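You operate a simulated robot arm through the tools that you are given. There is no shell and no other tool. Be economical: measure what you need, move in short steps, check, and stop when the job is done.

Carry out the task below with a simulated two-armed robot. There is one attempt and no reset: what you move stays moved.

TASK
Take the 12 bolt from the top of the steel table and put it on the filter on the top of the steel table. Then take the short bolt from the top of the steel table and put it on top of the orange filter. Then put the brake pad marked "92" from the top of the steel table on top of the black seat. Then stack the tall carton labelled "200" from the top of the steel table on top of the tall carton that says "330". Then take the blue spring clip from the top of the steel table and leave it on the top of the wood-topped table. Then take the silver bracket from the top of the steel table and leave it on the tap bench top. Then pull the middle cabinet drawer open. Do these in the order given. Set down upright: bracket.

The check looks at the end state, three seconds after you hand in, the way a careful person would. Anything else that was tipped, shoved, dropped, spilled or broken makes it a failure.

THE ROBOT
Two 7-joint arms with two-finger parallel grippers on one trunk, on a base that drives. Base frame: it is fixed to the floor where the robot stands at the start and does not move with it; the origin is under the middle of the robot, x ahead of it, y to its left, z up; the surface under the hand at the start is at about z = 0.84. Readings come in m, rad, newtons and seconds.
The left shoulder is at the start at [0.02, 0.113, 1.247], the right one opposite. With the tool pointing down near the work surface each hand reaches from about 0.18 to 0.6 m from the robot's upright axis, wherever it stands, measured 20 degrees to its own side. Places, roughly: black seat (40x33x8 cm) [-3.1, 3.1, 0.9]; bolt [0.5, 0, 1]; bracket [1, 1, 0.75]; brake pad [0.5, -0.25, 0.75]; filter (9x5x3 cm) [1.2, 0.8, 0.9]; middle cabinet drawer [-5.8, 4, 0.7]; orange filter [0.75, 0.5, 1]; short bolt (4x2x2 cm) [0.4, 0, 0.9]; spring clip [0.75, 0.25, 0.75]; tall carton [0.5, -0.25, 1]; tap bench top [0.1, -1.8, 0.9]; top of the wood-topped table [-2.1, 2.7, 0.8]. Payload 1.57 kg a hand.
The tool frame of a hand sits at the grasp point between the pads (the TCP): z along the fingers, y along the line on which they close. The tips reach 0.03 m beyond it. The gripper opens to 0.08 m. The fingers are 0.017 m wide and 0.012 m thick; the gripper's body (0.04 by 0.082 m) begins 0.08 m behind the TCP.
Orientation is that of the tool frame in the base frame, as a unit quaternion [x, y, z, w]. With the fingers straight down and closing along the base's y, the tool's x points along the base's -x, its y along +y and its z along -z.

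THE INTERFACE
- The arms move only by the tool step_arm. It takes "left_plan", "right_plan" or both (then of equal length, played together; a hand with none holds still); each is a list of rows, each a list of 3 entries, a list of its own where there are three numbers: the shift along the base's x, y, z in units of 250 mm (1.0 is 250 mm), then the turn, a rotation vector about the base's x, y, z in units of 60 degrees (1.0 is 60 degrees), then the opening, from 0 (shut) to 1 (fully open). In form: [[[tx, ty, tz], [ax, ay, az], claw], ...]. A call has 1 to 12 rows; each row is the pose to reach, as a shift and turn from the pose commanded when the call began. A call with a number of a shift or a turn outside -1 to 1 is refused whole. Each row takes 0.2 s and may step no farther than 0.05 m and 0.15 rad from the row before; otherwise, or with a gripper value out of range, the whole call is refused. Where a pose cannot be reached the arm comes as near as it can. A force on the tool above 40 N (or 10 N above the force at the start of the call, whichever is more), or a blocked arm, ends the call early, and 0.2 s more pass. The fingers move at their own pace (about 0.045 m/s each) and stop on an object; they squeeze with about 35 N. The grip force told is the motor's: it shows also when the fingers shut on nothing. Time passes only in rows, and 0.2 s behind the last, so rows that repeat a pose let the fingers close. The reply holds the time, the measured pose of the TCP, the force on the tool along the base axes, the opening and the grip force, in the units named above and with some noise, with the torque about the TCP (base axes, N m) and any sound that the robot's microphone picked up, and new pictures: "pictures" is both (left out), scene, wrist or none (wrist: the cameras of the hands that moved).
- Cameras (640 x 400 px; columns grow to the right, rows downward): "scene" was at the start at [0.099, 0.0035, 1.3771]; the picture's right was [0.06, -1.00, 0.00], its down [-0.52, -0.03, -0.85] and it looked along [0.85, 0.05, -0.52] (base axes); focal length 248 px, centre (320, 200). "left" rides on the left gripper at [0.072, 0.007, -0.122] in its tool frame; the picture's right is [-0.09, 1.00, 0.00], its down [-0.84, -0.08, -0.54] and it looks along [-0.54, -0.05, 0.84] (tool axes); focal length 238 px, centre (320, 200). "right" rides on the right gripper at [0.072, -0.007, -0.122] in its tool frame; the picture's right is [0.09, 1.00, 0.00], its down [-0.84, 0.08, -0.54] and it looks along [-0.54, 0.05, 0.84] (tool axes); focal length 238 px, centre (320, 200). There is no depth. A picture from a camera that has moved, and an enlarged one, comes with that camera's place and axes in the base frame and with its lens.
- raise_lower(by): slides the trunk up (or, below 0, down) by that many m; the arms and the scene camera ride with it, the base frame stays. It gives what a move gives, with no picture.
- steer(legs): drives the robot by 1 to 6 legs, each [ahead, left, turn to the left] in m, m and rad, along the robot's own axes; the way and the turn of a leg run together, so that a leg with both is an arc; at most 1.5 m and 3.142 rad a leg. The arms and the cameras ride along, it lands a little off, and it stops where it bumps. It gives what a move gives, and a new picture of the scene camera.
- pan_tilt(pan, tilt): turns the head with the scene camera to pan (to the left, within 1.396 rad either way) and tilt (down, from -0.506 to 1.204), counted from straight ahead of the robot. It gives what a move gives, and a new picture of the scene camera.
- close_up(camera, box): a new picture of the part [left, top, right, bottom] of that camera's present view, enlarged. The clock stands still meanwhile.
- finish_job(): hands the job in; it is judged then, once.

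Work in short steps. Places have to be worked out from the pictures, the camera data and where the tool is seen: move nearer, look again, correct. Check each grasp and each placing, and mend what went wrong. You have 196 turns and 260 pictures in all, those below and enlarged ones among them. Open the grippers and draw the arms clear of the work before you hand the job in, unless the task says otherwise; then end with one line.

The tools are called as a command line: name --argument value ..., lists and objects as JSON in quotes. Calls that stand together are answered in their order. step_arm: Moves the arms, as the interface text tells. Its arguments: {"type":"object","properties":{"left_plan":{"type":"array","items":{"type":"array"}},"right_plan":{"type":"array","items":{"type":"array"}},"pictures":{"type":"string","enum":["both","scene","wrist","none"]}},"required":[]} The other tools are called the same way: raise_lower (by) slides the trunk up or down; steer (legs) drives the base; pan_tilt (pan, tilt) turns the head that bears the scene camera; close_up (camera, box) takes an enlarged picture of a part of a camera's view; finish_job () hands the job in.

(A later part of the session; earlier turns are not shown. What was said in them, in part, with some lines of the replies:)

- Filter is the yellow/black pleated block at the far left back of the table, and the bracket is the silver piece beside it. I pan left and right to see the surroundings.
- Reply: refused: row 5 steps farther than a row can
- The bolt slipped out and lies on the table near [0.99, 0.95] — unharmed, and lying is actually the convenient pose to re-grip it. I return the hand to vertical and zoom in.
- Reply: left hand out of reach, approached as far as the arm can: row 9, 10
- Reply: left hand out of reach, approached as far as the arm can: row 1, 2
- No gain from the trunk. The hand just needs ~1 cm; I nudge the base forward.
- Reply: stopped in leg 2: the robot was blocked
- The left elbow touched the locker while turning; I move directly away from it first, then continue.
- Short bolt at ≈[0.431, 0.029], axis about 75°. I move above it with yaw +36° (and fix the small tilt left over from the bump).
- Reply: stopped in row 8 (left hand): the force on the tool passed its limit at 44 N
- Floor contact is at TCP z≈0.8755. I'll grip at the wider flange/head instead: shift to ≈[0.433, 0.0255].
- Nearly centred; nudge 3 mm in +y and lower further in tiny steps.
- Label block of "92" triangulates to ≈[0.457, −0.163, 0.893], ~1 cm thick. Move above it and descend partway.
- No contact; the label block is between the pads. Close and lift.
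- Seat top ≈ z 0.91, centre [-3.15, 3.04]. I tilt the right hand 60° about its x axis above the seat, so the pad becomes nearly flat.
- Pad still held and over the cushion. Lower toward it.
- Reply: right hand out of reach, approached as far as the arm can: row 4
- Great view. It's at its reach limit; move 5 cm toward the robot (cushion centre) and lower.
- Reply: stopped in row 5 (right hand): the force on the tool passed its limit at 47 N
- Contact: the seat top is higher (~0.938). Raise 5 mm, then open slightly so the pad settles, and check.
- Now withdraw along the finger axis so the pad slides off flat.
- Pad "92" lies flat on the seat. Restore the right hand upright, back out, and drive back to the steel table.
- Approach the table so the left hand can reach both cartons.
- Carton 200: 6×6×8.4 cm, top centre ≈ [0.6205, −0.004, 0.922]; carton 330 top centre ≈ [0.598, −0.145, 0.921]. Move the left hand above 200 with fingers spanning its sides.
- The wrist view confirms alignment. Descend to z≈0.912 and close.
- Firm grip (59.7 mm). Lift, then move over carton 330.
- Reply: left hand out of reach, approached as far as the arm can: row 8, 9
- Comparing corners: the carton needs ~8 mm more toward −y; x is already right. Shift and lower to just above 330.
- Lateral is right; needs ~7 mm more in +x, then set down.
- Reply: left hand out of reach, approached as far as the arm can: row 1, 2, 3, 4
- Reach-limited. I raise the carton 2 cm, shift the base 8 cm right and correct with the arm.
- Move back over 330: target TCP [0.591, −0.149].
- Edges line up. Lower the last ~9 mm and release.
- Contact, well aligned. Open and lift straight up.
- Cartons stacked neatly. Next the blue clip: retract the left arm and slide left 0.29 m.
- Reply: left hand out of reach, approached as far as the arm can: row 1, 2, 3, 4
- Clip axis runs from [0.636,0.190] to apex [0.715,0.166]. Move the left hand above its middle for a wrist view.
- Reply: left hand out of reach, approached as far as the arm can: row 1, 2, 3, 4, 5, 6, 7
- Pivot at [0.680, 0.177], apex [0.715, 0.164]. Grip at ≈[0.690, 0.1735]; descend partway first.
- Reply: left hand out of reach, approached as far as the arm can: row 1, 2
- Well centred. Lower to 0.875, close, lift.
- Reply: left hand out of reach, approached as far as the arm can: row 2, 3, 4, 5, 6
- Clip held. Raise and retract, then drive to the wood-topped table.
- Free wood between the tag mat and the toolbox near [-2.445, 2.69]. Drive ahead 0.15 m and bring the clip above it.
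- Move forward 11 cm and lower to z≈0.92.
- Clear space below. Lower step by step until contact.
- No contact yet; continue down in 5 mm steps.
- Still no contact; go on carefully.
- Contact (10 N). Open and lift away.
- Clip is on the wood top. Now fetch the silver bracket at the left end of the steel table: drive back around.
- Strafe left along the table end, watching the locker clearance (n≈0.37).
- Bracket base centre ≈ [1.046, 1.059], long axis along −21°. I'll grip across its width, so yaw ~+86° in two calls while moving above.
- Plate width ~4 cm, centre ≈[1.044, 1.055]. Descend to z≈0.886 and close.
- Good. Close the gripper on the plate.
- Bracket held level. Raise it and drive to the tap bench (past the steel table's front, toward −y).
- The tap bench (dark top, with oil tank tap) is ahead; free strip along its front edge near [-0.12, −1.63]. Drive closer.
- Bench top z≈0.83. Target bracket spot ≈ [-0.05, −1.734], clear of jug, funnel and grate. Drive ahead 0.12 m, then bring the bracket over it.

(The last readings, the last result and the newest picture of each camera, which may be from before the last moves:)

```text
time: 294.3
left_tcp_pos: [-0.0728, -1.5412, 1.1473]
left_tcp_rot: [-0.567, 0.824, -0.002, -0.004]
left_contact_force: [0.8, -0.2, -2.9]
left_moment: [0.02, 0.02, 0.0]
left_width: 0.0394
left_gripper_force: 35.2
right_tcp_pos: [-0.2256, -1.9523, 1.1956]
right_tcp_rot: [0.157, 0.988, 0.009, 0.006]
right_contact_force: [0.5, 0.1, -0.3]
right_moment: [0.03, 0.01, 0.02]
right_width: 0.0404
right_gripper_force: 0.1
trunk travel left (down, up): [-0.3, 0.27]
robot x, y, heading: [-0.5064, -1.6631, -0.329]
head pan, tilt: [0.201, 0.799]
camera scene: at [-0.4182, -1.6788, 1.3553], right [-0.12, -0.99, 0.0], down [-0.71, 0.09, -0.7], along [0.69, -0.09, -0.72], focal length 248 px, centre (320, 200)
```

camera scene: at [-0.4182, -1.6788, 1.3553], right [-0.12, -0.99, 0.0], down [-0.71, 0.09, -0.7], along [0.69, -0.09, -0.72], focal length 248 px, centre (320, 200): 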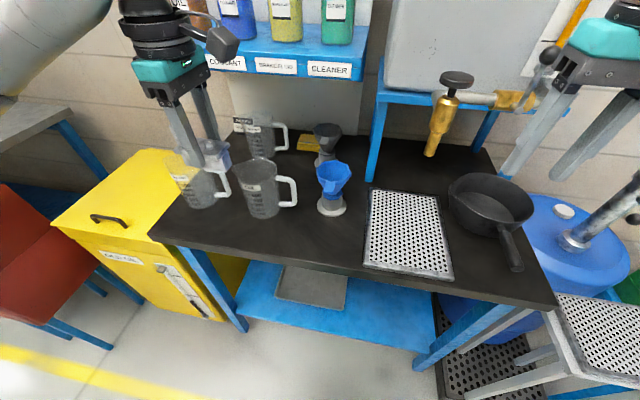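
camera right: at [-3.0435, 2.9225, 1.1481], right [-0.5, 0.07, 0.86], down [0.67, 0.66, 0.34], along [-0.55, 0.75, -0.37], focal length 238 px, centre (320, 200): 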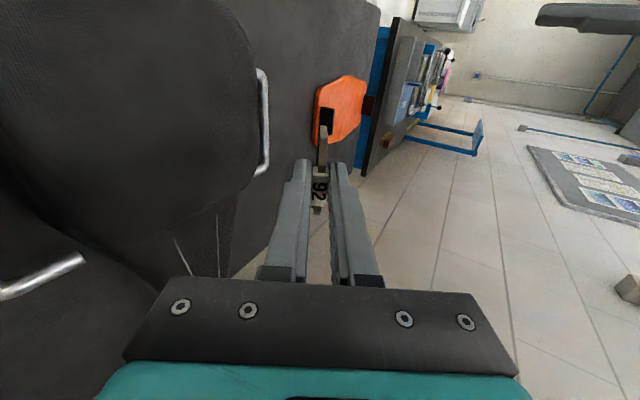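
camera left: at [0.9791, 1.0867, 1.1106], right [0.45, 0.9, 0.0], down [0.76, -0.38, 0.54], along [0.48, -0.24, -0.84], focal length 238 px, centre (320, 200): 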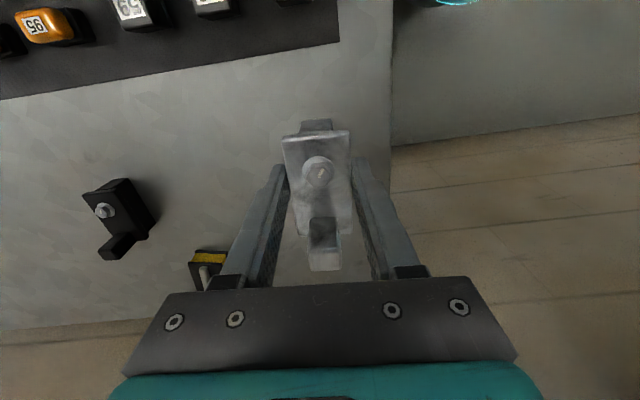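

Move over the free spot, then descend to z≈0.95.

step_arm --left_plan '[[[0.02, -0.16, 0], [0, 0, 0], 0.3], [[0.04, -0.33, 0], [0, 0, 0], 0.3], [[0.06, -0.5, 0], [0, 0, 0], 0.3], [[0.08, -0.64, -0.05], [0, 0, 0], 0.3], [[0.092, -0.735, -0.15], [0, 0, 0], 0.3], [[0.092, -0.735, -0.3], [0, 0, 0], 0.3], [[0.092, -0.735, -0.46], [0, 0, 0], 0.3], [[0.092, -0.735, -0.62], [0, 0, 0], 0.3], [[0.092, -0.735, -0.78], [0, 0, 0], 0.3]]' --pictures "both"

close_up --camera "scene" --box '[230, 140, 400, 280]'

```text
time: 296.1
left_tcp_pos: [-0.0498, -1.7278, 1.0072]
left_tcp_rot: [-0.564, 0.825, -0.008, -0.003]
left_contact_force: [-4.0, 2.5, 7.0]
left_moment: [-0.08, -0.24, 0.01]
left_width: 0.0393
left_gripper_force: 35.2
right_tcp_pos: [-0.2272, -1.9518, 1.194]
right_tcp_rot: [0.158, 0.987, 0.008, 0.006]
right_contact_force: [0.9, -0.6, 0.0]
right_moment: [0.05, 0.04, 0.02]
right_width: 0.0402
right_gripper_force: 0.1
trunk travel left (down, up): [-0.3, 0.27]
robot x, y, heading: [-0.5074, -1.6618, -0.327]
head pan, tilt: [0.201, 0.799]
stopped in row 9 (left hand): the force on the tool passed its limit at 57 N (the readings are from after the stop); the commanded pose is now the measured one
camera scene: at [-0.42, -1.6782, 1.3556], right [-0.12, -0.99, 0.0], down [-0.71, 0.09, -0.7], along [0.69, -0.09, -0.72], focal length 248 px, centre (320, 200)
camera left: at [-0.0833, -1.7899, 1.1303], right [-0.89, 0.45, -0.01], down [0.37, 0.76, 0.53], along [0.25, 0.47, -0.85], focal length 238 px, centre (320, 200)
```

scene: 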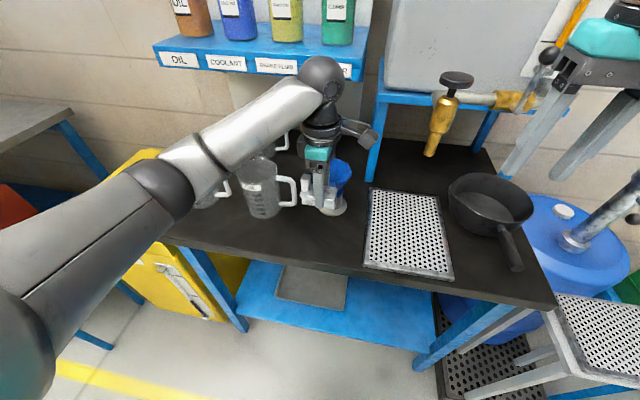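
left: 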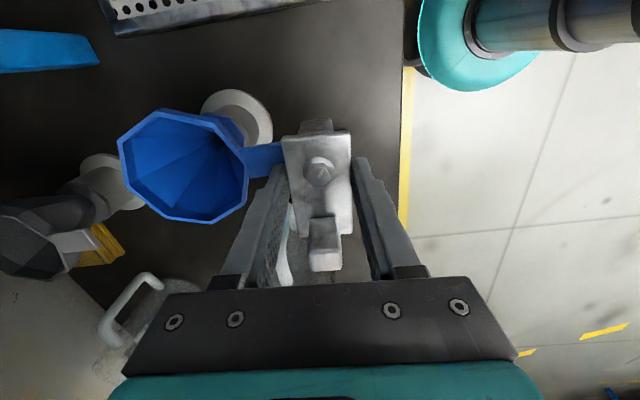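

```text
2.86 times, centred on (315, 210) of scene
camera zoom: at [-0.42, -1.6782, 1.3556], right [-0.12, -0.99, 0.0], down [-0.71, 0.09, -0.7], along [0.69, -0.09, -0.72], focal length 709 px, centre (334, 171)
```

zoom: 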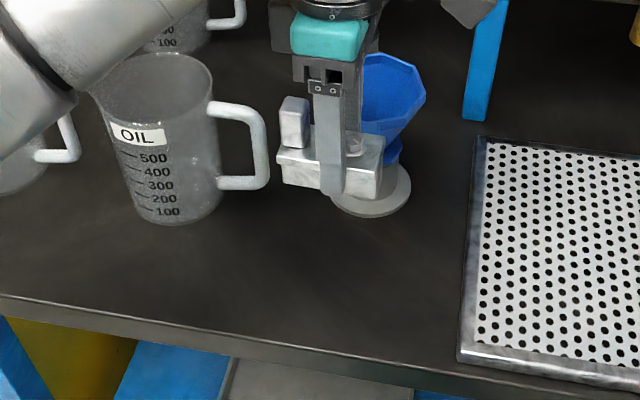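

The bracket touched the funnel's handle tab; the funnel still stands. Lift straight up immediately and move toward the robot.

step_arm --left_plan '[[[0, 0, 0.14], [0, 0, 0], 0.3], [[0, 0, 0.3], [0, 0, 0], 0.3], [[-0.1, 0.03, 0.4], [0, 0, 0], 0.3], [[-0.26, 0.09, 0.4], [0, 0, 0], 0.3], [[-0.4, 0.12, 0.4], [0, 0, 0], 0.3]]' --pictures "wrist"

close_up --camera "scene" --box '[200, 120, 400, 290]'

```text
time: 297.3
left_tcp_pos: [-0.1493, -1.6974, 1.1049]
left_tcp_rot: [-0.566, 0.824, -0.007, -0.003]
left_contact_force: [0.0, 0.4, -2.2]
left_moment: [0.0, 0.03, -0.01]
left_width: 0.0395
left_gripper_force: 34.6
right_tcp_pos: [-0.2256, -1.9513, 1.1953]
right_tcp_rot: [0.157, 0.988, 0.009, 0.006]
right_contact_force: [-1.2, 0.6, 0.5]
right_moment: [0.01, -0.01, -0.01]
right_width: 0.0401
right_gripper_force: 0.1
trunk travel left (down, up): [-0.3, 0.27]
robot x, y, heading: [-0.505, -1.6588, -0.328]
head pan, tilt: [0.201, 0.799]
camera left: at [-0.1826, -1.7591, 1.2281], right [-0.9, 0.44, -0.01], down [0.37, 0.76, 0.53], along [0.24, 0.47, -0.85], focal length 238 px, centre (320, 200)
```

left: 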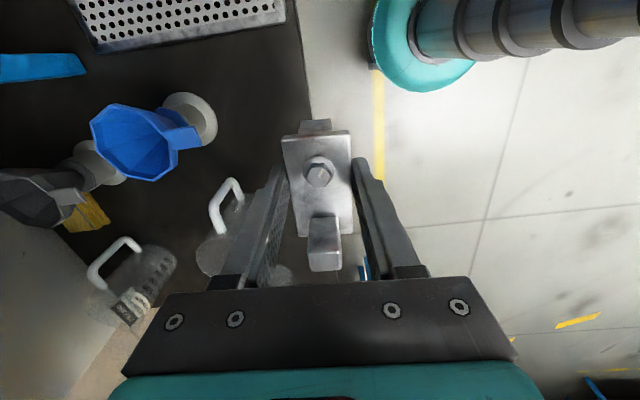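

```text
2.35 times, centred on (300, 205) of scene
camera zoom: at [-0.4198, -1.6784, 1.3554], right [-0.12, -0.99, 0.0], down [-0.71, 0.09, -0.7], along [0.69, -0.09, -0.72], focal length 584 px, centre (367, 188)
```

zoom: 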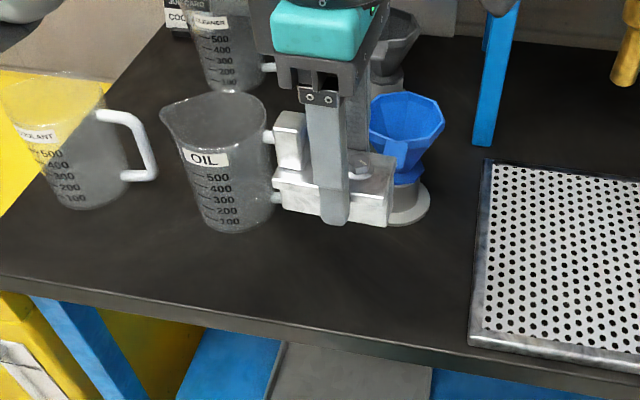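

The funnel is unmoved. New spot: closer to the front edge and between jug and funnel, ≈[-0.060, −1.671]. Go there at height, then descend partway and check.

step_arm --left_plan '[[[0.09, 0.027, 0], [0, 0, 0], 0.3], [[0.18, 0.053, 0], [0, 0, 0], 0.3], [[0.27, 0.08, 0], [0, 0, 0], 0.3], [[0.359, 0.107, 0], [0, 0, 0], 0.3], [[0.359, 0.107, -0.12], [0, 0, 0], 0.3], [[0.359, 0.107, -0.26], [0, 0, 0], 0.3], [[0.359, 0.107, -0.4], [0, 0, 0], 0.3]]' --pictures "wrist"

close_up --camera "scene" --box '[200, 140, 400, 290]'

```text
time: 298.9
left_tcp_pos: [-0.0587, -1.6699, 1.0049]
left_tcp_rot: [-0.566, 0.825, -0.007, -0.004]
left_contact_force: [-0.6, -0.5, -1.9]
left_moment: [0.0, -0.01, -0.05]
left_width: 0.0395
left_gripper_force: 34.8
right_tcp_pos: [-0.2261, -1.952, 1.1937]
right_tcp_rot: [0.157, 0.987, 0.009, 0.005]
right_contact_force: [-0.3, 0.3, -0.2]
right_moment: [0.0, -0.03, -0.02]
right_width: 0.04
right_gripper_force: 0.2
trunk travel left (down, up): [-0.3, 0.27]
robot x, y, heading: [-0.5073, -1.6631, -0.324]
head pan, tilt: [0.201, 0.799]
camera left: at [-0.0922, -1.7326, 1.1287], right [-0.9, 0.44, -0.01], down [0.37, 0.76, 0.53], along [0.24, 0.47, -0.85], focal length 238 px, centre (320, 200)
```

left: 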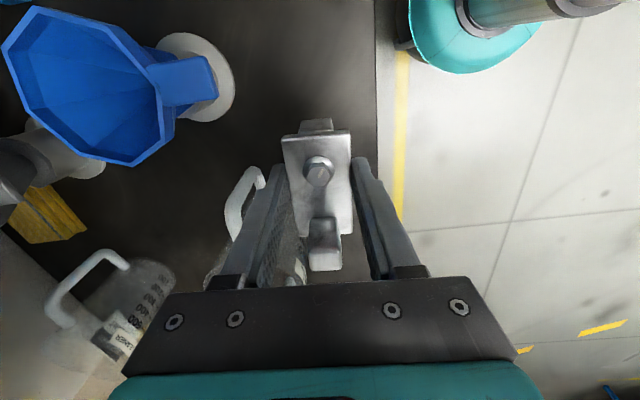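

```text
2.67 times, centred on (300, 215) of scene
camera zoom: at [-0.4192, -1.6783, 1.3554], right [-0.12, -0.99, 0.0], down [-0.71, 0.09, -0.7], along [0.69, -0.09, -0.72], focal length 662 px, centre (373, 160)
```

zoom: 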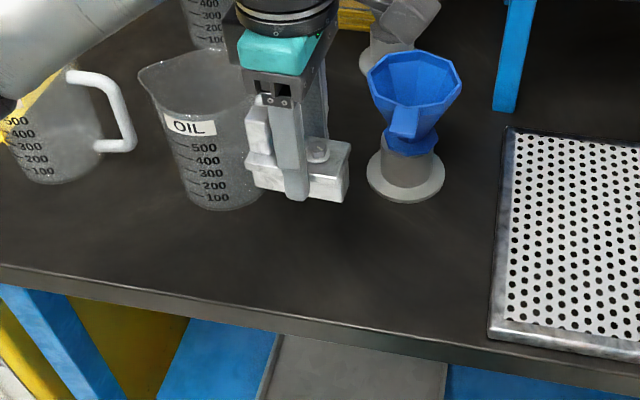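

Clear all around. Lower to ~0.90 and then slowly to contact.

step_arm --left_plan '[[[-0.01, 0.0, -0.12], [0.014, 0, 0], 0.3], [[-0.01, 0.0, -0.24], [0.014, 0, 0], 0.3], [[-0.01, 0.0, -0.36], [0.014, 0, 0], 0.3], [[-0.01, 0.0, -0.41], [0.014, 0, 0], 0.3]]' --pictures "none"

close_up --camera "scene" --box '[220, 170, 380, 290]'

```text
time: 299.9
left_tcp_pos: [-0.0605, -1.67, 0.9077]
left_tcp_rot: [-0.566, 0.824, -0.006, 0.004]
left_contact_force: [-4.2, 3.6, 27.3]
left_moment: [0.06, 0.13, -0.1]
left_width: 0.0399
left_gripper_force: 35.0
right_tcp_pos: [-0.2295, -1.9521, 1.1946]
right_tcp_rot: [0.157, 0.987, 0.01, 0.007]
right_contact_force: [0.6, -0.4, -0.4]
right_moment: [-0.01, 0.03, 0.0]
right_width: 0.0401
right_gripper_force: 0.0
trunk travel left (down, up): [-0.3, 0.27]
robot x, y, heading: [-0.5077, -1.6645, -0.324]
head pan, tilt: [0.201, 0.799]
```

```text
3.33 times, centred on (300, 230) of scene
camera zoom: at [-0.4223, -1.6778, 1.3561], right [-0.12, -0.99, 0.0], down [-0.71, 0.09, -0.7], along [0.69, -0.09, -0.72], focal length 828 px, centre (387, 100)
```

zoom: 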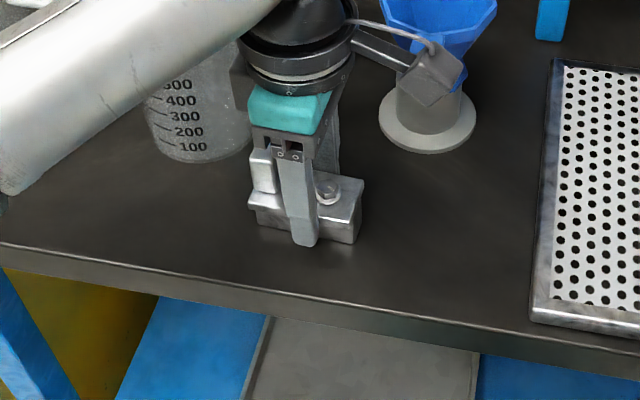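

Contact (27 N up) — bracket on the bench. Relax 3 mm and open gently.

step_arm --left_plan '[[[0, 0, 0.01], [0, 0, 0], 0.3], [[0, 0, 0.01], [0, 0, 0], 0.55], [[0, 0, 0.01], [0, 0, 0], 0.6], [[0, 0, 0.01], [0, 0, 0], 0.62]]' --pictures "wrist"

close_up --camera "scene" --box '[220, 170, 380, 290]'

```text
time: 300.9
left_tcp_pos: [-0.0617, -1.67, 0.9049]
left_tcp_rot: [-0.565, 0.825, 0.0, 0.001]
left_contact_force: [0.0, -0.4, 0.0]
left_moment: [-0.02, 0.02, -0.01]
left_width: 0.0496
left_gripper_force: 0.0
right_tcp_pos: [-0.2264, -1.9523, 1.1938]
right_tcp_rot: [0.157, 0.988, 0.009, 0.006]
right_contact_force: [-0.1, 0.6, 0.3]
right_moment: [0.01, 0.03, 0.03]
right_width: 0.0399
right_gripper_force: 0.1
trunk travel left (down, up): [-0.3, 0.27]
robot x, y, heading: [-0.5064, -1.6605, -0.329]
head pan, tilt: [0.201, 0.799]
camera left: at [-0.0952, -1.7351, 1.027], right [-0.9, 0.45, 0.0], down [0.37, 0.75, 0.54], along [0.24, 0.48, -0.84], focal length 238 px, centre (320, 200)
```

left: 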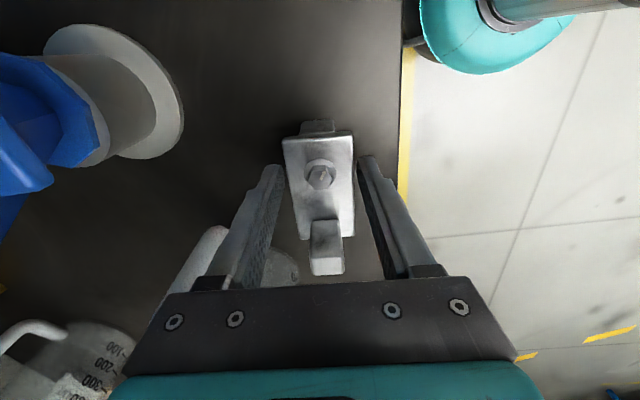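

```text
3.33 times, centred on (300, 230) of scene
camera zoom: at [-0.4196, -1.6784, 1.3554], right [-0.12, -0.99, 0.0], down [-0.71, 0.09, -0.7], along [0.69, -0.09, -0.72], focal length 828 px, centre (387, 100)
```

zoom: 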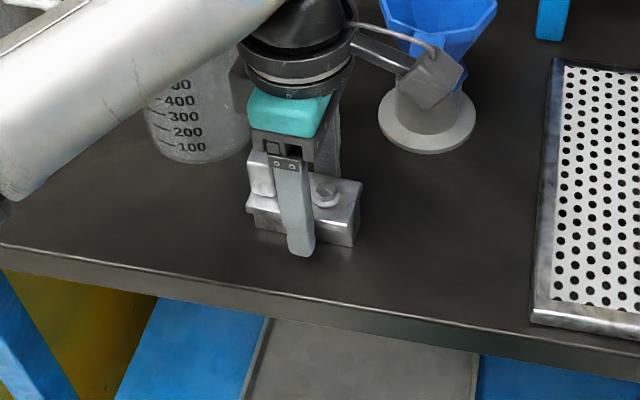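

Released and standing. Lift straight up.

step_arm --left_plan '[[[0, 0, 0.12], [0, 0, 0], 0.62], [[0, 0, 0.28], [0, 0, 0], 0.62], [[0, 0, 0.44], [0, 0, 0], 0.62], [[0, 0, 0.6], [0, 0, 0], 0.62], [[-0.1, 0.04, 0.76], [0, 0, 0], 0.62], [[-0.22, 0.08, 0.9], [0, 0, 0], 0.62], [[-0.36, 0.12, 1.0], [0, 0, 0], 0.62]]' --pictures "none"

close_up --camera "scene" --box '[200, 130, 400, 290]'

```text
time: 302.5
left_tcp_pos: [-0.1527, -1.64, 1.1543]
left_tcp_rot: [-0.566, 0.825, 0.0, 0.001]
left_contact_force: [-0.3, -0.9, 1.2]
left_moment: [0.01, 0.0, -0.01]
left_width: 0.0496
left_gripper_force: 0.0
right_tcp_pos: [-0.227, -1.952, 1.1945]
right_tcp_rot: [0.157, 0.987, 0.009, 0.006]
right_contact_force: [0.1, -0.4, 0.5]
right_moment: [0.02, 0.0, 0.01]
right_width: 0.0398
right_gripper_force: 0.0
trunk travel left (down, up): [-0.3, 0.27]
robot x, y, heading: [-0.508, -1.6619, -0.322]
head pan, tilt: [0.201, 0.799]
```

```text
2.50 times, centred on (300, 210) of scene
camera zoom: at [-0.4201, -1.6782, 1.3555], right [-0.12, -0.99, 0.0], down [-0.71, 0.09, -0.7], along [0.69, -0.09, -0.72], focal length 621 px, centre (370, 175)
```

zoom: 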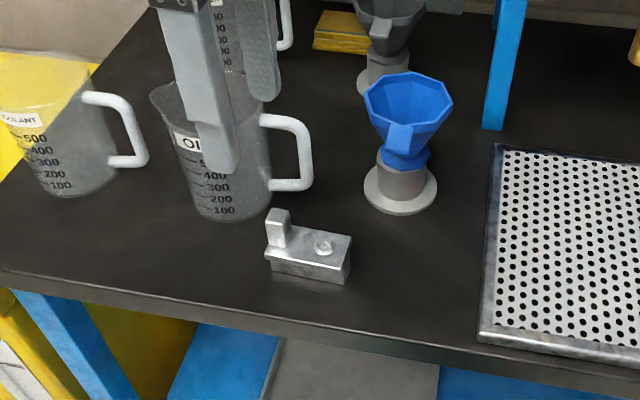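

Bracket stands upright on the bench. Now the drawer: drive back and head toward the cabinet beyond the cart.

steer --legs '[[-0.3, 0, 0], [0, 1.0, 0], [0, 1.0, 0], [0, 0, 3.0], [1.2, 0, 0], [1.2, 0, 0]]'

pan_tilt --pan 0.0 --tilt 0.25

```text
time: 332.6
left_tcp_pos: [-2.6616, 1.4219, 1.1548]
left_tcp_rot: [0.86, 0.511, 0.0, -0.001]
left_contact_force: [0.5, -0.7, -0.7]
left_moment: [-0.05, 0.01, -0.03]
left_width: 0.0496
left_gripper_force: 0.1
right_tcp_pos: [-2.5466, 1.7203, 1.1943]
right_tcp_rot: [0.975, -0.222, -0.006, 0.009]
right_contact_force: [0.8, 0.4, -0.5]
right_moment: [-0.07, 0.02, -0.03]
right_width: 0.0398
right_gripper_force: 0.1
trunk travel left (down, up): [-0.3, 0.27]
robot x, y, heading: [-2.3052, 1.3968, 2.691]
head pan, tilt: [0.201, 0.799]
camera scene: at [-2.3928, 1.4195, 1.3554], right [0.25, 0.97, 0.0], down [0.69, -0.18, -0.7], along [-0.67, 0.18, -0.72], focal length 248 px, centre (320, 200)
```

scene: 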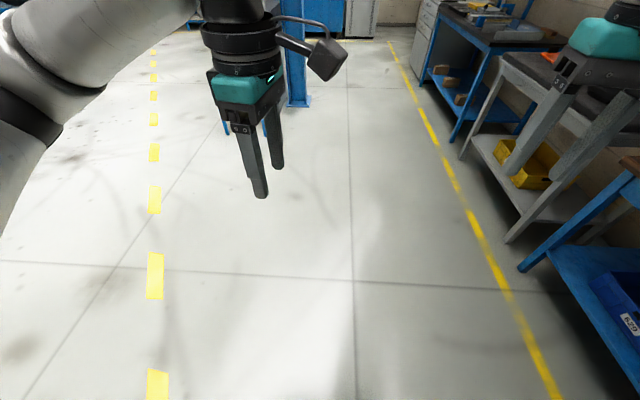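

```text
time: 333.6
left_tcp_pos: [-2.6616, 1.4218, 1.1548]
left_tcp_rot: [0.86, 0.511, -0.001, -0.001]
left_contact_force: [0.0, -1.5, -0.1]
left_moment: [0.01, 0.0, -0.02]
left_width: 0.0497
left_gripper_force: 0.0
right_tcp_pos: [-2.5473, 1.7199, 1.1951]
right_tcp_rot: [0.975, -0.222, -0.006, 0.008]
right_contact_force: [0.1, -0.2, 0.2]
right_moment: [-0.01, -0.01, 0.03]
right_width: 0.0401
right_gripper_force: 0.1
trunk travel left (down, up): [-0.3, 0.27]
robot x, y, heading: [-2.3059, 1.3942, 2.688]
head pan, tilt: [0.0, 0.25]
camera scene: at [-2.3984, 1.4401, 1.4044], right [0.44, 0.9, 0.0], down [0.22, -0.11, -0.97], along [-0.87, 0.43, -0.25], focal length 248 px, centre (320, 200)
```

scene: 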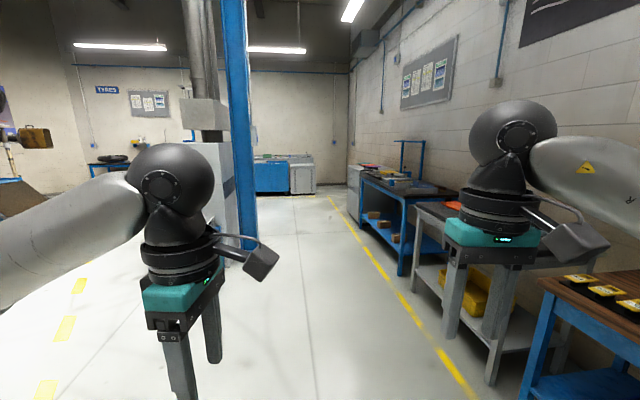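

A grey cabinet stands past the blue bench. Drive along the aisle and look toward it.

steer --legs '[[1.46, -0.04, 0], [1.46, -0.04, 0], [0, 0, -1.0]]'

pan_tilt --pan 0.3 --tilt 0.5

```text
time: 350.3
left_tcp_pos: [-5.096, 3.0552, 1.1549]
left_tcp_rot: [0.999, 0.038, 0.0, -0.001]
left_contact_force: [0.2, 0.6, 0.0]
left_moment: [-0.04, -0.01, -0.01]
left_width: 0.0497
left_gripper_force: 0.1
right_tcp_pos: [-4.782, 3.1224, 1.1928]
right_tcp_rot: [0.752, -0.659, -0.01, 0.004]
right_contact_force: [0.8, -0.2, -0.4]
right_moment: [0.0, 0.02, 0.0]
right_width: 0.04
right_gripper_force: 0.1
trunk travel left (down, up): [-0.3, 0.27]
robot x, y, heading: [-4.9215, 2.7452, 1.692]
head pan, tilt: [0.0, 0.25]
camera scene: at [-4.9344, 2.8435, 1.4045], right [0.99, 0.12, 0.0], down [0.03, -0.25, -0.97], along [-0.12, 0.96, -0.25], focal length 248 px, centre (320, 200)
```

scene: 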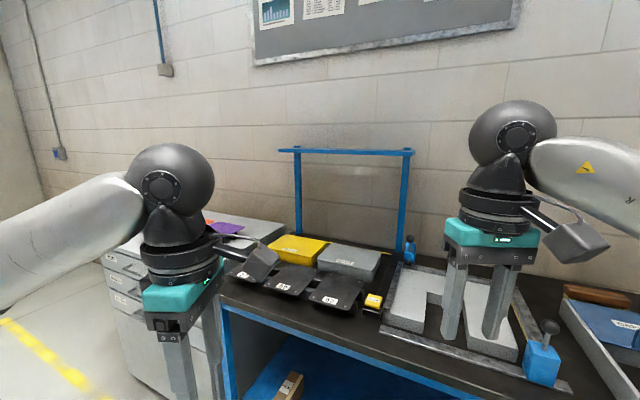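

```text
time: 351.1
left_tcp_pos: [-5.0951, 3.0545, 1.1549]
left_tcp_rot: [0.999, 0.038, 0.0, -0.001]
left_contact_force: [0.3, 0.2, 0.0]
left_moment: [-0.05, -0.03, 0.01]
left_width: 0.0495
left_gripper_force: 0.1
right_tcp_pos: [-4.7824, 3.1218, 1.1944]
right_tcp_rot: [0.752, -0.659, -0.009, 0.005]
right_contact_force: [0.2, 0.8, -0.7]
right_moment: [0.01, -0.05, 0.0]
right_width: 0.0397
right_gripper_force: 0.1
trunk travel left (down, up): [-0.3, 0.27]
robot x, y, heading: [-4.9259, 2.7405, 1.691]
head pan, tilt: [0.3, 0.499]
camera scene: at [-4.9604, 2.8339, 1.3814], right [0.91, 0.41, 0.0], down [0.2, -0.44, -0.88], along [-0.36, 0.8, -0.48], focal length 248 px, centre (320, 200)
```

scene: 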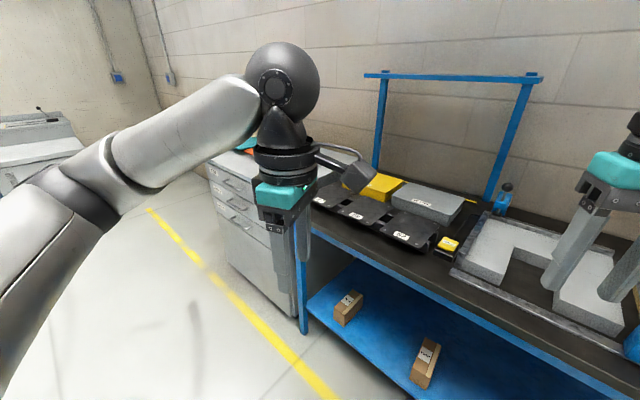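

The drawer cabinet's front faces the aisle. Move left in front of it and look straight.

steer --legs '[[0.0, 0.8, 0], [0.25, 0, 0], [0, 0, -0.45]]'

pan_tilt --pan 0.0 --tilt 0.65

```text
time: 358.1
left_tcp_pos: [-5.7588, 3.2555, 1.1552]
left_tcp_rot: [0.983, -0.185, 0.0, -0.001]
left_contact_force: [-0.7, 1.3, 0.4]
left_moment: [-0.01, -0.02, 0.03]
left_width: 0.0497
left_gripper_force: 0.1
right_tcp_pos: [-5.4481, 3.1791, 1.1944]
right_tcp_rot: [-0.585, 0.811, 0.009, -0.002]
right_contact_force: [0.2, 0.2, -0.2]
right_moment: [0.0, -0.02, -0.01]
right_width: 0.0399
right_gripper_force: 0.0
trunk travel left (down, up): [-0.3, 0.27]
robot x, y, heading: [-5.7369, 2.8982, 1.24]
head pan, tilt: [0.3, 0.499]
camera scene: at [-5.7329, 2.9972, 1.3814], right [1.0, -0.03, 0.0], down [-0.01, -0.48, -0.88], along [0.02, 0.88, -0.48], focal length 248 px, centre (320, 200)
```

scene: 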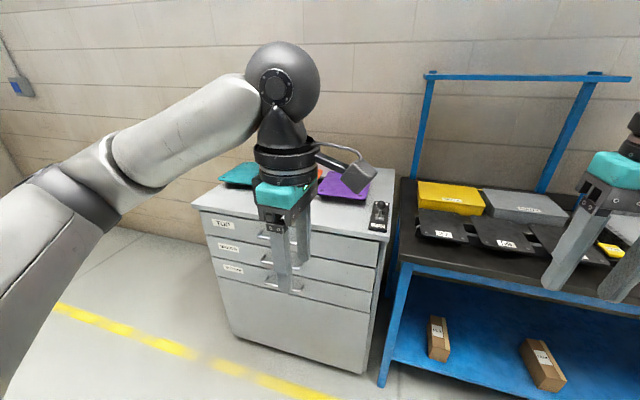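

```text
time: 358.9
left_tcp_pos: [-5.7598, 3.2553, 1.1544]
left_tcp_rot: [0.983, -0.185, 0.0, -0.001]
left_contact_force: [0.0, -0.1, -0.3]
left_moment: [0.0, -0.02, -0.02]
left_width: 0.0497
left_gripper_force: 0.1
right_tcp_pos: [-5.4484, 3.18, 1.1939]
right_tcp_rot: [-0.585, 0.811, 0.01, -0.002]
right_contact_force: [0.3, 0.8, 0.3]
right_moment: [0.0, -0.02, -0.02]
right_width: 0.0399
right_gripper_force: 0.1
trunk travel left (down, up): [-0.3, 0.27]
robot x, y, heading: [-5.7362, 2.9005, 1.239]
head pan, tilt: [0.0, 0.649]
camera scene: at [-5.7077, 2.9885, 1.3681], right [0.95, -0.32, 0.0], down [-0.19, -0.57, -0.8], along [0.26, 0.75, -0.6], focal length 248 px, centre (320, 200)
```

scene: 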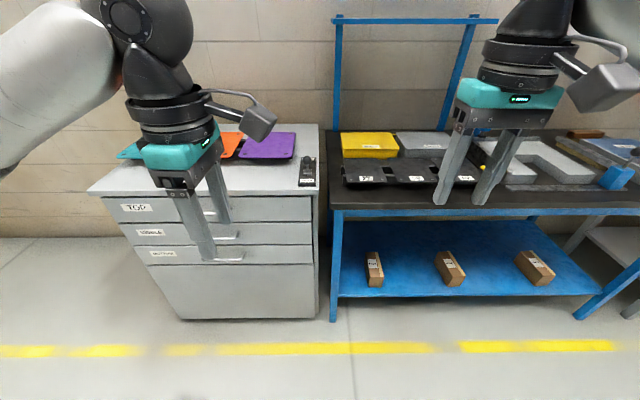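

Drawers are labelled TOP / MIDDLE / BOTTOM. Shift so the arm doesn't occlude the handles and zoom.

steer --legs '[[0.0, 0.2, 0]]'

close_up --camera "scene" --box '[180, 180, 380, 300]'

```text
time: 360.5
left_tcp_pos: [-5.9481, 3.3208, 1.1547]
left_tcp_rot: [0.983, -0.185, 0.001, -0.001]
left_contact_force: [0.0, -0.2, 0.0]
left_moment: [-0.03, -0.02, -0.01]
left_width: 0.0497
left_gripper_force: 0.1
right_tcp_pos: [-5.6362, 3.2435, 1.1943]
right_tcp_rot: [-0.586, 0.81, 0.01, -0.001]
right_contact_force: [-0.1, -0.4, 0.1]
right_moment: [-0.03, -0.05, -0.04]
right_width: 0.0401
right_gripper_force: 0.0
trunk travel left (down, up): [-0.3, 0.27]
robot x, y, heading: [-5.9251, 2.9632, 1.242]
head pan, tilt: [0.0, 0.649]
camera scene: at [-5.8962, 3.0527, 1.368], right [0.95, -0.32, 0.0], down [-0.19, -0.57, -0.8], along [0.26, 0.75, -0.6], focal length 248 px, centre (320, 200)
```

scene: 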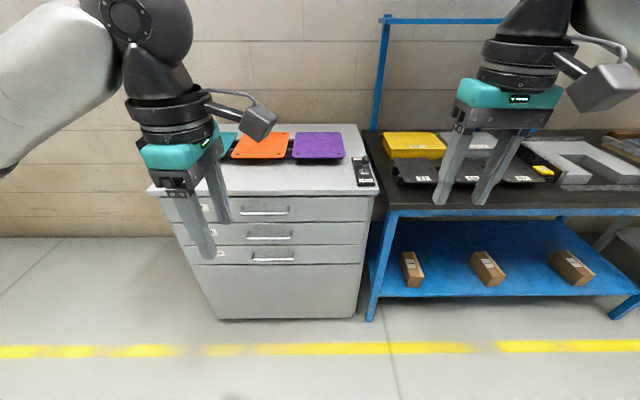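

```text
3.20 times, centred on (280, 240) of scene
camera zoom: at [-5.8962, 3.0527, 1.368], right [0.95, -0.32, 0.0], down [-0.19, -0.57, -0.8], along [0.26, 0.75, -0.6], focal length 794 px, centre (448, 72)
```

zoom: 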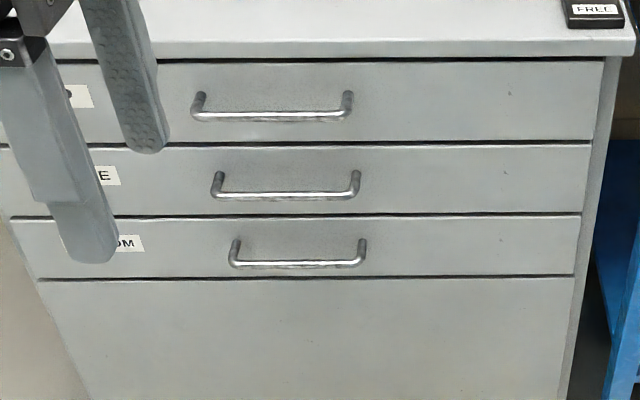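

The middle handle is a horizontal bar at ≈[-5.86, 3.755, 0.67], ~4 cm off the face. I'll grip it with the hand pitched forward 60° (fingers above/below) and pull by backing the base. First lower the trunk and pitch the left hand.

raise_lower --by -0.28

step_arm --left_plan '[[[-0.008, 0.066, -0.05], [0.1175, -0.0428, 0], 0.4], [[-0.016, 0.132, -0.12], [0.235, -0.0855, 0], 0.4], [[-0.024, 0.2, -0.2], [0.3525, -0.128, 0], 0.4], [[-0.032, 0.266, -0.28], [0.47, -0.171, 0], 0.4], [[-0.04, 0.33, -0.36], [0.5875, -0.214, 0], 0.4], [[-0.048, 0.4, -0.44], [0.705, -0.2565, 0], 0.4], [[-0.056, 0.464, -0.52], [0.8225, -0.299, 0], 0.4], [[-0.064, 0.53, -0.6], [0.94, -0.342, 0], 0.4]]' --pictures "both"

```text
time: 363.4
left_tcp_pos: [-5.947, 3.3195, 0.8751]
left_tcp_rot: [0.983, -0.185, 0.0, -0.001]
left_contact_force: [-0.3, -0.4, -1.0]
left_moment: [0.02, -0.01, 0.02]
left_width: 0.0496
left_gripper_force: 0.0
right_tcp_pos: [-5.6361, 3.2437, 0.9135]
right_tcp_rot: [-0.586, 0.81, 0.011, -0.002]
right_contact_force: [-0.7, -0.1, -0.6]
right_moment: [-0.01, 0.01, -0.01]
right_width: 0.04
right_gripper_force: 0.1
trunk travel left (down, up): [-0.02, 0.55]
robot x, y, heading: [-5.9258, 2.9616, 1.242]
head pan, tilt: [0.0, 0.649]
```

```text
time: 365.2
left_tcp_pos: [-5.9629, 3.4528, 0.7252]
left_tcp_rot: [0.85, -0.161, 0.081, -0.496]
left_contact_force: [-0.4, 0.5, 0.1]
left_moment: [-0.04, 0.01, -0.02]
left_width: 0.0322
left_gripper_force: 0.1
right_tcp_pos: [-5.6374, 3.243, 0.9137]
right_tcp_rot: [-0.586, 0.81, 0.011, -0.003]
right_contact_force: [0.1, 0.2, 0.3]
right_moment: [0.01, -0.01, 0.01]
right_width: 0.0399
right_gripper_force: 0.1
trunk travel left (down, up): [-0.02, 0.55]
robot x, y, heading: [-5.9259, 2.9634, 1.244]
head pan, tilt: [0.0, 0.649]
camera scene: at [-5.8953, 3.0523, 1.088], right [0.95, -0.32, 0.0], down [-0.19, -0.57, -0.8], along [0.26, 0.75, -0.6], focal length 248 px, centre (320, 200)
camera left: at [-5.9341, 3.3243, 0.7794], right [-0.28, -0.42, -0.86], down [-0.93, -0.11, 0.35], along [-0.24, 0.9, -0.36], focal length 238 px, centre (320, 200)
```

scene: 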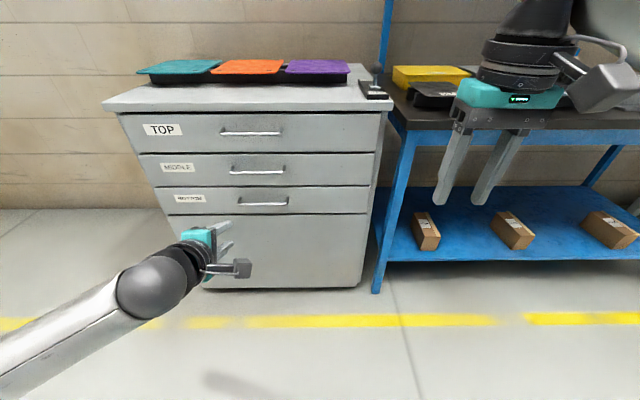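
left: 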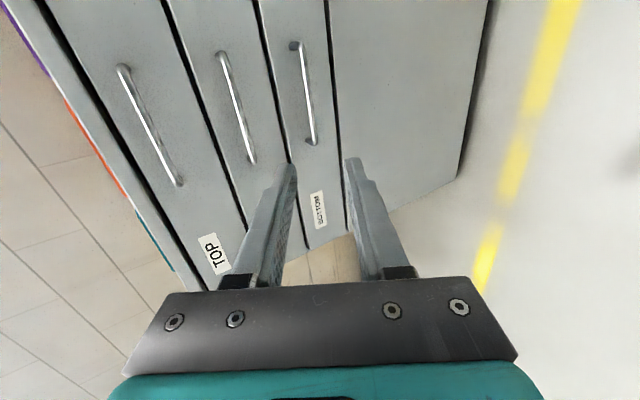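

Three views agree: middle bar centre [-5.86, 3.71, 0.712]. Drive ahead 0.15 m, then set the pre-grasp.

steer --legs '[[0.15, 0, 0]]'

step_arm --left_plan '[[[0.0, 0.0, 0.04], [0, 0, 0], 0.45]]' --pictures "wrist"

```text
time: 366.5
left_tcp_pos: [-5.9159, 3.5936, 0.7256]
left_tcp_rot: [0.851, -0.159, 0.081, -0.494]
left_contact_force: [0.3, -0.2, 0.6]
left_moment: [0.0, -0.01, -0.03]
left_width: 0.0321
left_gripper_force: 0.0
right_tcp_pos: [-5.5878, 3.3868, 0.9137]
right_tcp_rot: [-0.586, 0.81, 0.01, -0.002]
right_contact_force: [0.1, 0.1, 0.2]
right_moment: [0.0, 0.01, 0.0]
right_width: 0.0403
right_gripper_force: 0.1
trunk travel left (down, up): [-0.02, 0.55]
robot x, y, heading: [-5.8755, 3.1037, 1.244]
head pan, tilt: [0.0, 0.649]
camera scene: at [-5.8476, 3.194, 1.088], right [0.95, -0.32, 0.0], down [-0.19, -0.57, -0.8], along [0.25, 0.75, -0.6], focal length 248 px, centre (320, 200)
```

scene: 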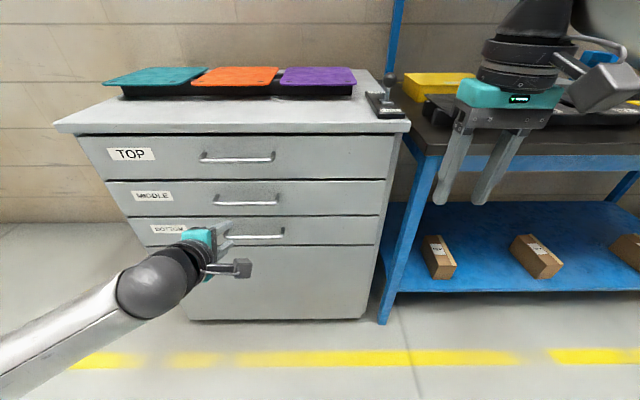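

```text
time: 366.9
left_tcp_pos: [-5.9154, 3.5947, 0.7354]
left_tcp_rot: [0.851, -0.159, 0.081, -0.494]
left_contact_force: [-0.5, -0.6, 0.7]
left_moment: [0.0, 0.0, 0.0]
left_width: 0.0362
left_gripper_force: 0.1
right_tcp_pos: [-5.588, 3.3855, 0.9138]
right_tcp_rot: [-0.587, 0.81, 0.009, -0.002]
right_contact_force: [-0.2, -0.2, -0.2]
right_moment: [0.03, -0.01, 0.0]
right_width: 0.0397
right_gripper_force: 0.0
trunk travel left (down, up): [-0.02, 0.55]
robot x, y, heading: [-5.8764, 3.1043, 1.244]
head pan, tilt: [0.0, 0.649]
camera left: at [-5.8868, 3.466, 0.7892], right [-0.28, -0.43, -0.86], down [-0.93, -0.11, 0.35], along [-0.25, 0.9, -0.36], focal length 238 px, centre (320, 200)
```

left: 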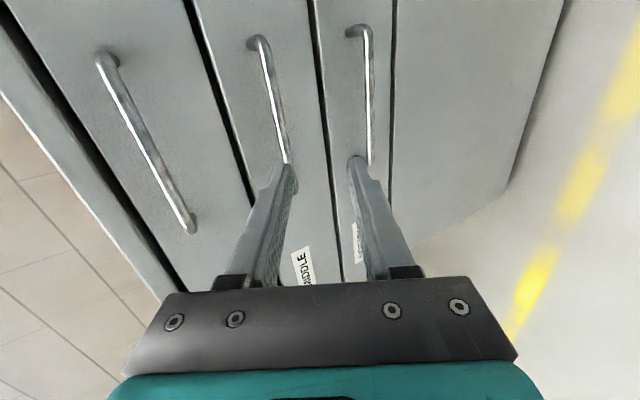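

Pre-grasp along the tool axis, then check.

step_arm --left_plan '[[[0.05, 0.04, 0.04], [0, 0, 0], 0.5], [[0.1, 0.085, 0.075], [0, 0, 0], 0.5], [[0.144, 0.127, 0.106], [0, 0, 0], 0.5], [[0.144, 0.127, 0.106], [0, 0, 0], 0.5]]' --pictures "wrist"

close_up --camera "scene" --box '[170, 130, 310, 260]'

```text
time: 367.9
left_tcp_pos: [-5.8791, 3.6255, 0.7626]
left_tcp_rot: [0.851, -0.16, 0.081, -0.494]
left_contact_force: [0.4, 0.0, -0.4]
left_moment: [0.01, -0.01, 0.03]
left_width: 0.0402
left_gripper_force: 0.1
right_tcp_pos: [-5.5887, 3.3867, 0.9146]
right_tcp_rot: [-0.588, 0.809, 0.01, -0.003]
right_contact_force: [0.3, -0.5, -0.4]
right_moment: [0.0, -0.01, 0.0]
right_width: 0.04
right_gripper_force: 0.1
trunk travel left (down, up): [-0.02, 0.55]
robot x, y, heading: [-5.8792, 3.1063, 1.248]
head pan, tilt: [0.0, 0.649]
camera left: at [-5.8501, 3.4971, 0.816], right [-0.28, -0.43, -0.86], down [-0.93, -0.11, 0.35], along [-0.25, 0.9, -0.36], focal length 238 px, centre (320, 200)
```

left: 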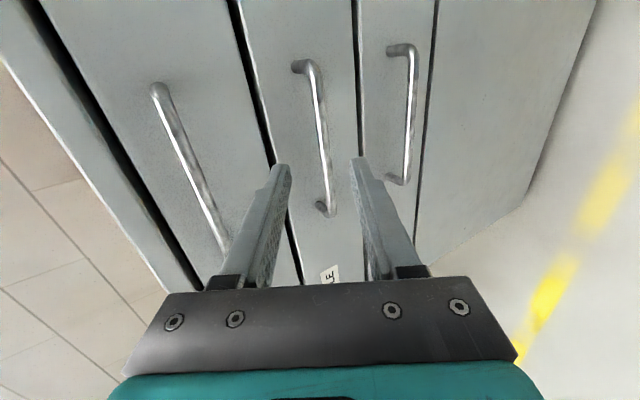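

```text
3.08 times, centred on (240, 195) of scene
camera zoom: at [-5.8475, 3.194, 1.088], right [0.95, -0.32, 0.0], down [-0.19, -0.57, -0.8], along [0.25, 0.75, -0.6], focal length 764 px, centre (566, 215)
```

zoom: 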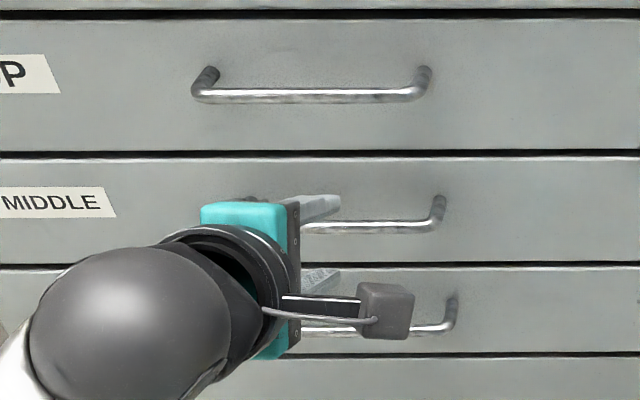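

The bar lies centred between the fingers. Advance along the tool axis and close.

step_arm --left_plan '[[[0.026, 0.072, -0.044], [0, 0, 0], 0.5], [[0.052, 0.144, -0.088], [0, 0, 0], 0.5], [[0.078, 0.215, -0.132], [0, 0, 0], 0.5], [[0.1, 0.277, -0.17], [0, 0, 0], 0.5]]' --pictures "wrist"

```text
time: 368.9
left_tcp_pos: [-5.8542, 3.6951, 0.719]
left_tcp_rot: [0.851, -0.159, 0.08, -0.494]
left_contact_force: [0.6, 0.4, 0.3]
left_moment: [0.01, 0.01, 0.0]
left_width: 0.0401
left_gripper_force: 0.1
right_tcp_pos: [-5.5885, 3.386, 0.914]
right_tcp_rot: [-0.587, 0.809, 0.01, -0.002]
right_contact_force: [0.5, -0.2, -0.5]
right_moment: [-0.01, 0.0, 0.0]
right_width: 0.04
right_gripper_force: 0.0
trunk travel left (down, up): [-0.02, 0.55]
robot x, y, heading: [-5.8789, 3.1063, 1.249]
head pan, tilt: [0.0, 0.649]
camera left: at [-5.8252, 3.5668, 0.7733], right [-0.28, -0.43, -0.86], down [-0.93, -0.11, 0.35], along [-0.25, 0.9, -0.36], focal length 238 px, centre (320, 200)
```

left: 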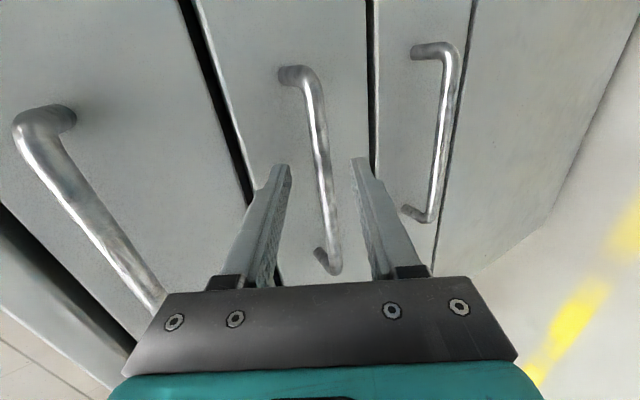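

The bar passes through the grip centre. Close.

step_arm --left_plan '[[[0, 0, 0], [0, 0, 0], 0.2], [[0, 0, 0], [0, 0, 0], 0.0], [[0, 0, 0], [0, 0, 0], 0.0], [[0, 0, 0], [0, 0, 0], 0.0]]' --pictures "wrist"

```text
time: 369.9
left_tcp_pos: [-5.8548, 3.6933, 0.7185]
left_tcp_rot: [0.852, -0.159, 0.08, -0.492]
left_contact_force: [-0.9, -7.4, -7.0]
left_moment: [-0.33, -0.23, 0.48]
left_width: 0.0123
left_gripper_force: 29.1
right_tcp_pos: [-5.5893, 3.3865, 0.9138]
right_tcp_rot: [-0.587, 0.81, 0.01, -0.001]
right_contact_force: [0.1, 0.0, 0.4]
right_moment: [0.04, -0.01, 0.03]
right_width: 0.0398
right_gripper_force: 0.0
trunk travel left (down, up): [-0.02, 0.55]
robot x, y, heading: [-5.875, 3.1015, 1.249]
head pan, tilt: [0.0, 0.649]
camera left: at [-5.8254, 3.5663, 0.7723], right [-0.28, -0.43, -0.86], down [-0.93, -0.11, 0.35], along [-0.25, 0.9, -0.37], focal length 238 px, centre (320, 200)
```

left: 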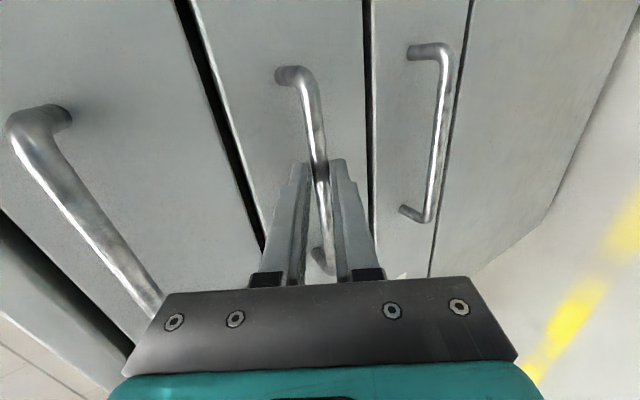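

Bar gripped (12 mm). Pull by driving straight back.

steer --legs '[[-0.15, 0, 0]]'

```text
time: 371.3
left_tcp_pos: [-5.9009, 3.5531, 0.7179]
left_tcp_rot: [0.852, -0.159, 0.082, -0.493]
left_contact_force: [6.8, -3.7, -15.1]
left_moment: [-0.48, -0.38, 0.1]
left_width: 0.0122
left_gripper_force: 29.0
right_tcp_pos: [-5.6361, 3.2456, 0.9131]
right_tcp_rot: [-0.587, 0.809, 0.009, -0.003]
right_contact_force: [1.2, 0.2, -0.5]
right_moment: [0.02, 0.01, 0.0]
right_width: 0.04
right_gripper_force: 0.1
trunk travel left (down, up): [-0.02, 0.55]
robot x, y, heading: [-5.9267, 2.9645, 1.241]
head pan, tilt: [0.0, 0.649]
camera scene: at [-5.8948, 3.0534, 1.0879], right [0.95, -0.32, 0.0], down [-0.19, -0.57, -0.8], along [0.25, 0.75, -0.61], focal length 248 px, centre (320, 200)
```

scene: 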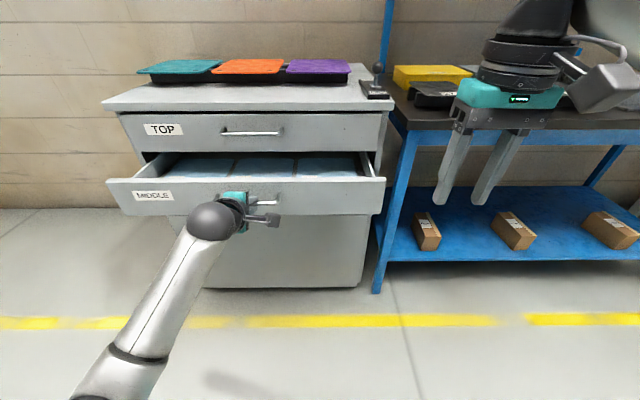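

The middle drawer is opening (15 cm). Pull a bit more.

steer --legs '[[-0.13, 0, 0]]'

```text
time: 372.6
left_tcp_pos: [-5.9418, 3.43, 0.7176]
left_tcp_rot: [0.852, -0.16, 0.082, -0.492]
left_contact_force: [3.5, -4.1, -4.5]
left_moment: [-0.26, -0.4, 0.25]
left_width: 0.012
left_gripper_force: 28.6
right_tcp_pos: [-5.6773, 3.1236, 0.9133]
right_tcp_rot: [-0.587, 0.809, 0.011, -0.002]
right_contact_force: [0.2, -1.0, -0.5]
right_moment: [-0.02, -0.01, -0.01]
right_width: 0.04
right_gripper_force: 0.1
trunk travel left (down, up): [-0.02, 0.55]
robot x, y, heading: [-5.9621, 2.8434, 1.249]
head pan, tilt: [0.0, 0.649]
camera scene: at [-5.9361, 2.9307, 1.088], right [0.95, -0.32, 0.0], down [-0.19, -0.57, -0.8], along [0.25, 0.75, -0.6], focal length 248 px, centre (320, 200)
```

scene: 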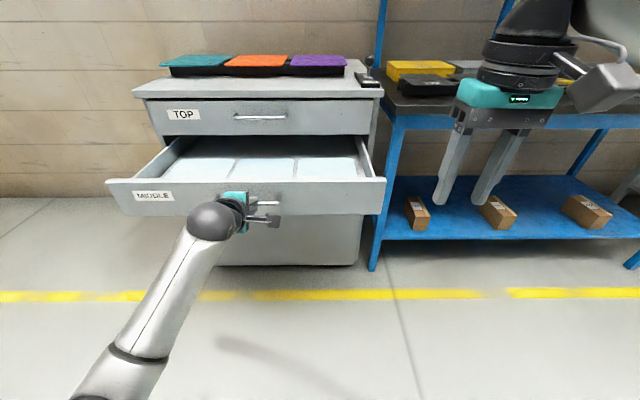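

Drawer is ~27 cm open. Open the gripper and withdraw along the tool axis.

step_arm --left_plan '[[[0, 0, 0], [0, 0, 0], 0.35], [[0, 0, 0], [0, 0, 0], 0.5], [[0, 0, 0], [0, 0, 0], 0.5], [[-0.03, -0.08, 0.05], [0, 0, 0], 0.5], [[-0.06, -0.163, 0.1], [0, 0, 0], 0.5], [[-0.09, -0.245, 0.15], [0, 0, 0], 0.5], [[-0.118, -0.326, 0.2], [0, 0, 0], 0.5]]' --pictures "none"

steer --legs '[[-0.35, 0, 0]]'

```text
time: 374.2
left_tcp_pos: [-5.9713, 3.3476, 0.7693]
left_tcp_rot: [0.852, -0.16, 0.082, -0.492]
left_contact_force: [0.0, 0.7, 0.3]
left_moment: [-0.01, -0.01, 0.0]
left_width: 0.0401
left_gripper_force: 0.0
right_tcp_pos: [-5.6778, 3.1223, 0.9141]
right_tcp_rot: [-0.587, 0.81, 0.01, -0.002]
right_contact_force: [-0.1, 0.8, 0.5]
right_moment: [-0.01, 0.02, 0.0]
right_width: 0.04
right_gripper_force: 0.1
trunk travel left (down, up): [-0.02, 0.55]
robot x, y, heading: [-5.9652, 2.8384, 1.245]
head pan, tilt: [0.0, 0.649]
```

```text
time: 376.5
left_tcp_pos: [-6.0832, 3.0153, 0.7676]
left_tcp_rot: [0.852, -0.16, 0.082, -0.492]
left_contact_force: [0.5, 0.9, 0.4]
left_moment: [-0.02, 0.01, 0.01]
left_width: 0.0399
left_gripper_force: 0.0
right_tcp_pos: [-5.7907, 2.7913, 0.914]
right_tcp_rot: [-0.587, 0.81, 0.01, -0.002]
right_contact_force: [-1.0, -0.3, -0.5]
right_moment: [0.02, 0.04, 0.0]
right_width: 0.0398
right_gripper_force: 0.1
trunk travel left (down, up): [-0.02, 0.55]
robot x, y, heading: [-6.0783, 2.5092, 1.248]
head pan, tilt: [0.0, 0.649]
camera scene: at [-6.0485, 2.5979, 1.088], right [0.95, -0.32, 0.0], down [-0.19, -0.57, -0.8], along [0.25, 0.76, -0.6], focal length 248 px, centre (320, 200)
```

scene: 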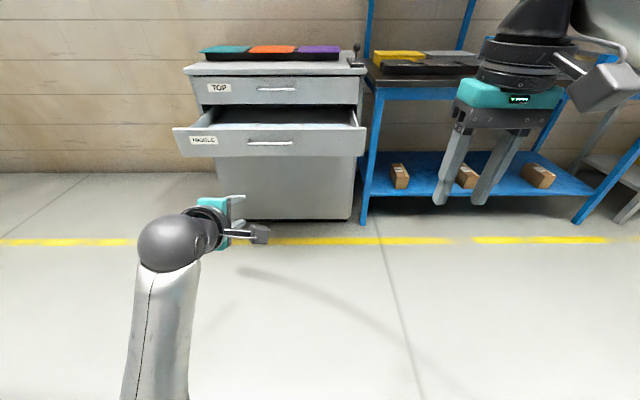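

Drawer open, everything placed. Open both grippers fully, then hand in.

step_arm --left_plan '[[[0, 0, 0.05], [0, 0, 0], 1.0], [[0, 0, 0.1], [0, 0, 0], 1.0], [[0, 0, 0.1], [0, 0, 0], 1.0]]' --right_plan '[[[0, 0, 0], [0, 0, 0], 1.0], [[0, 0, 0], [0, 0, 0], 1.0], [[0, 0, 0], [0, 0, 0], 1.0]]' --pictures "none"

finish_job

```text
time: 377.3
left_tcp_pos: [-6.0831, 3.0165, 0.7924]
left_tcp_rot: [0.852, -0.16, 0.082, -0.493]
left_contact_force: [0.0, 0.0, -0.5]
left_moment: [-0.03, 0.0, -0.02]
left_width: 0.0801
left_gripper_force: 0.0
right_tcp_pos: [-5.7899, 2.7911, 0.9136]
right_tcp_rot: [-0.587, 0.809, 0.01, -0.001]
right_contact_force: [-0.5, -0.4, -0.8]
right_moment: [-0.01, 0.01, -0.02]
right_width: 0.0801
right_gripper_force: 0.1
trunk travel left (down, up): [-0.02, 0.55]
robot x, y, heading: [-6.0768, 2.5128, 1.248]
head pan, tilt: [0.0, 0.649]
```

```text
The job is handed in.
```

All seven steps were done in the order given and the job is handed in; on the way the 12 bolt slipped out once and was re-gripped, the left elbow touched the wall locker, and the bracket briefly pressed on the funnel's handle, with nothing seen out of place afterwards.
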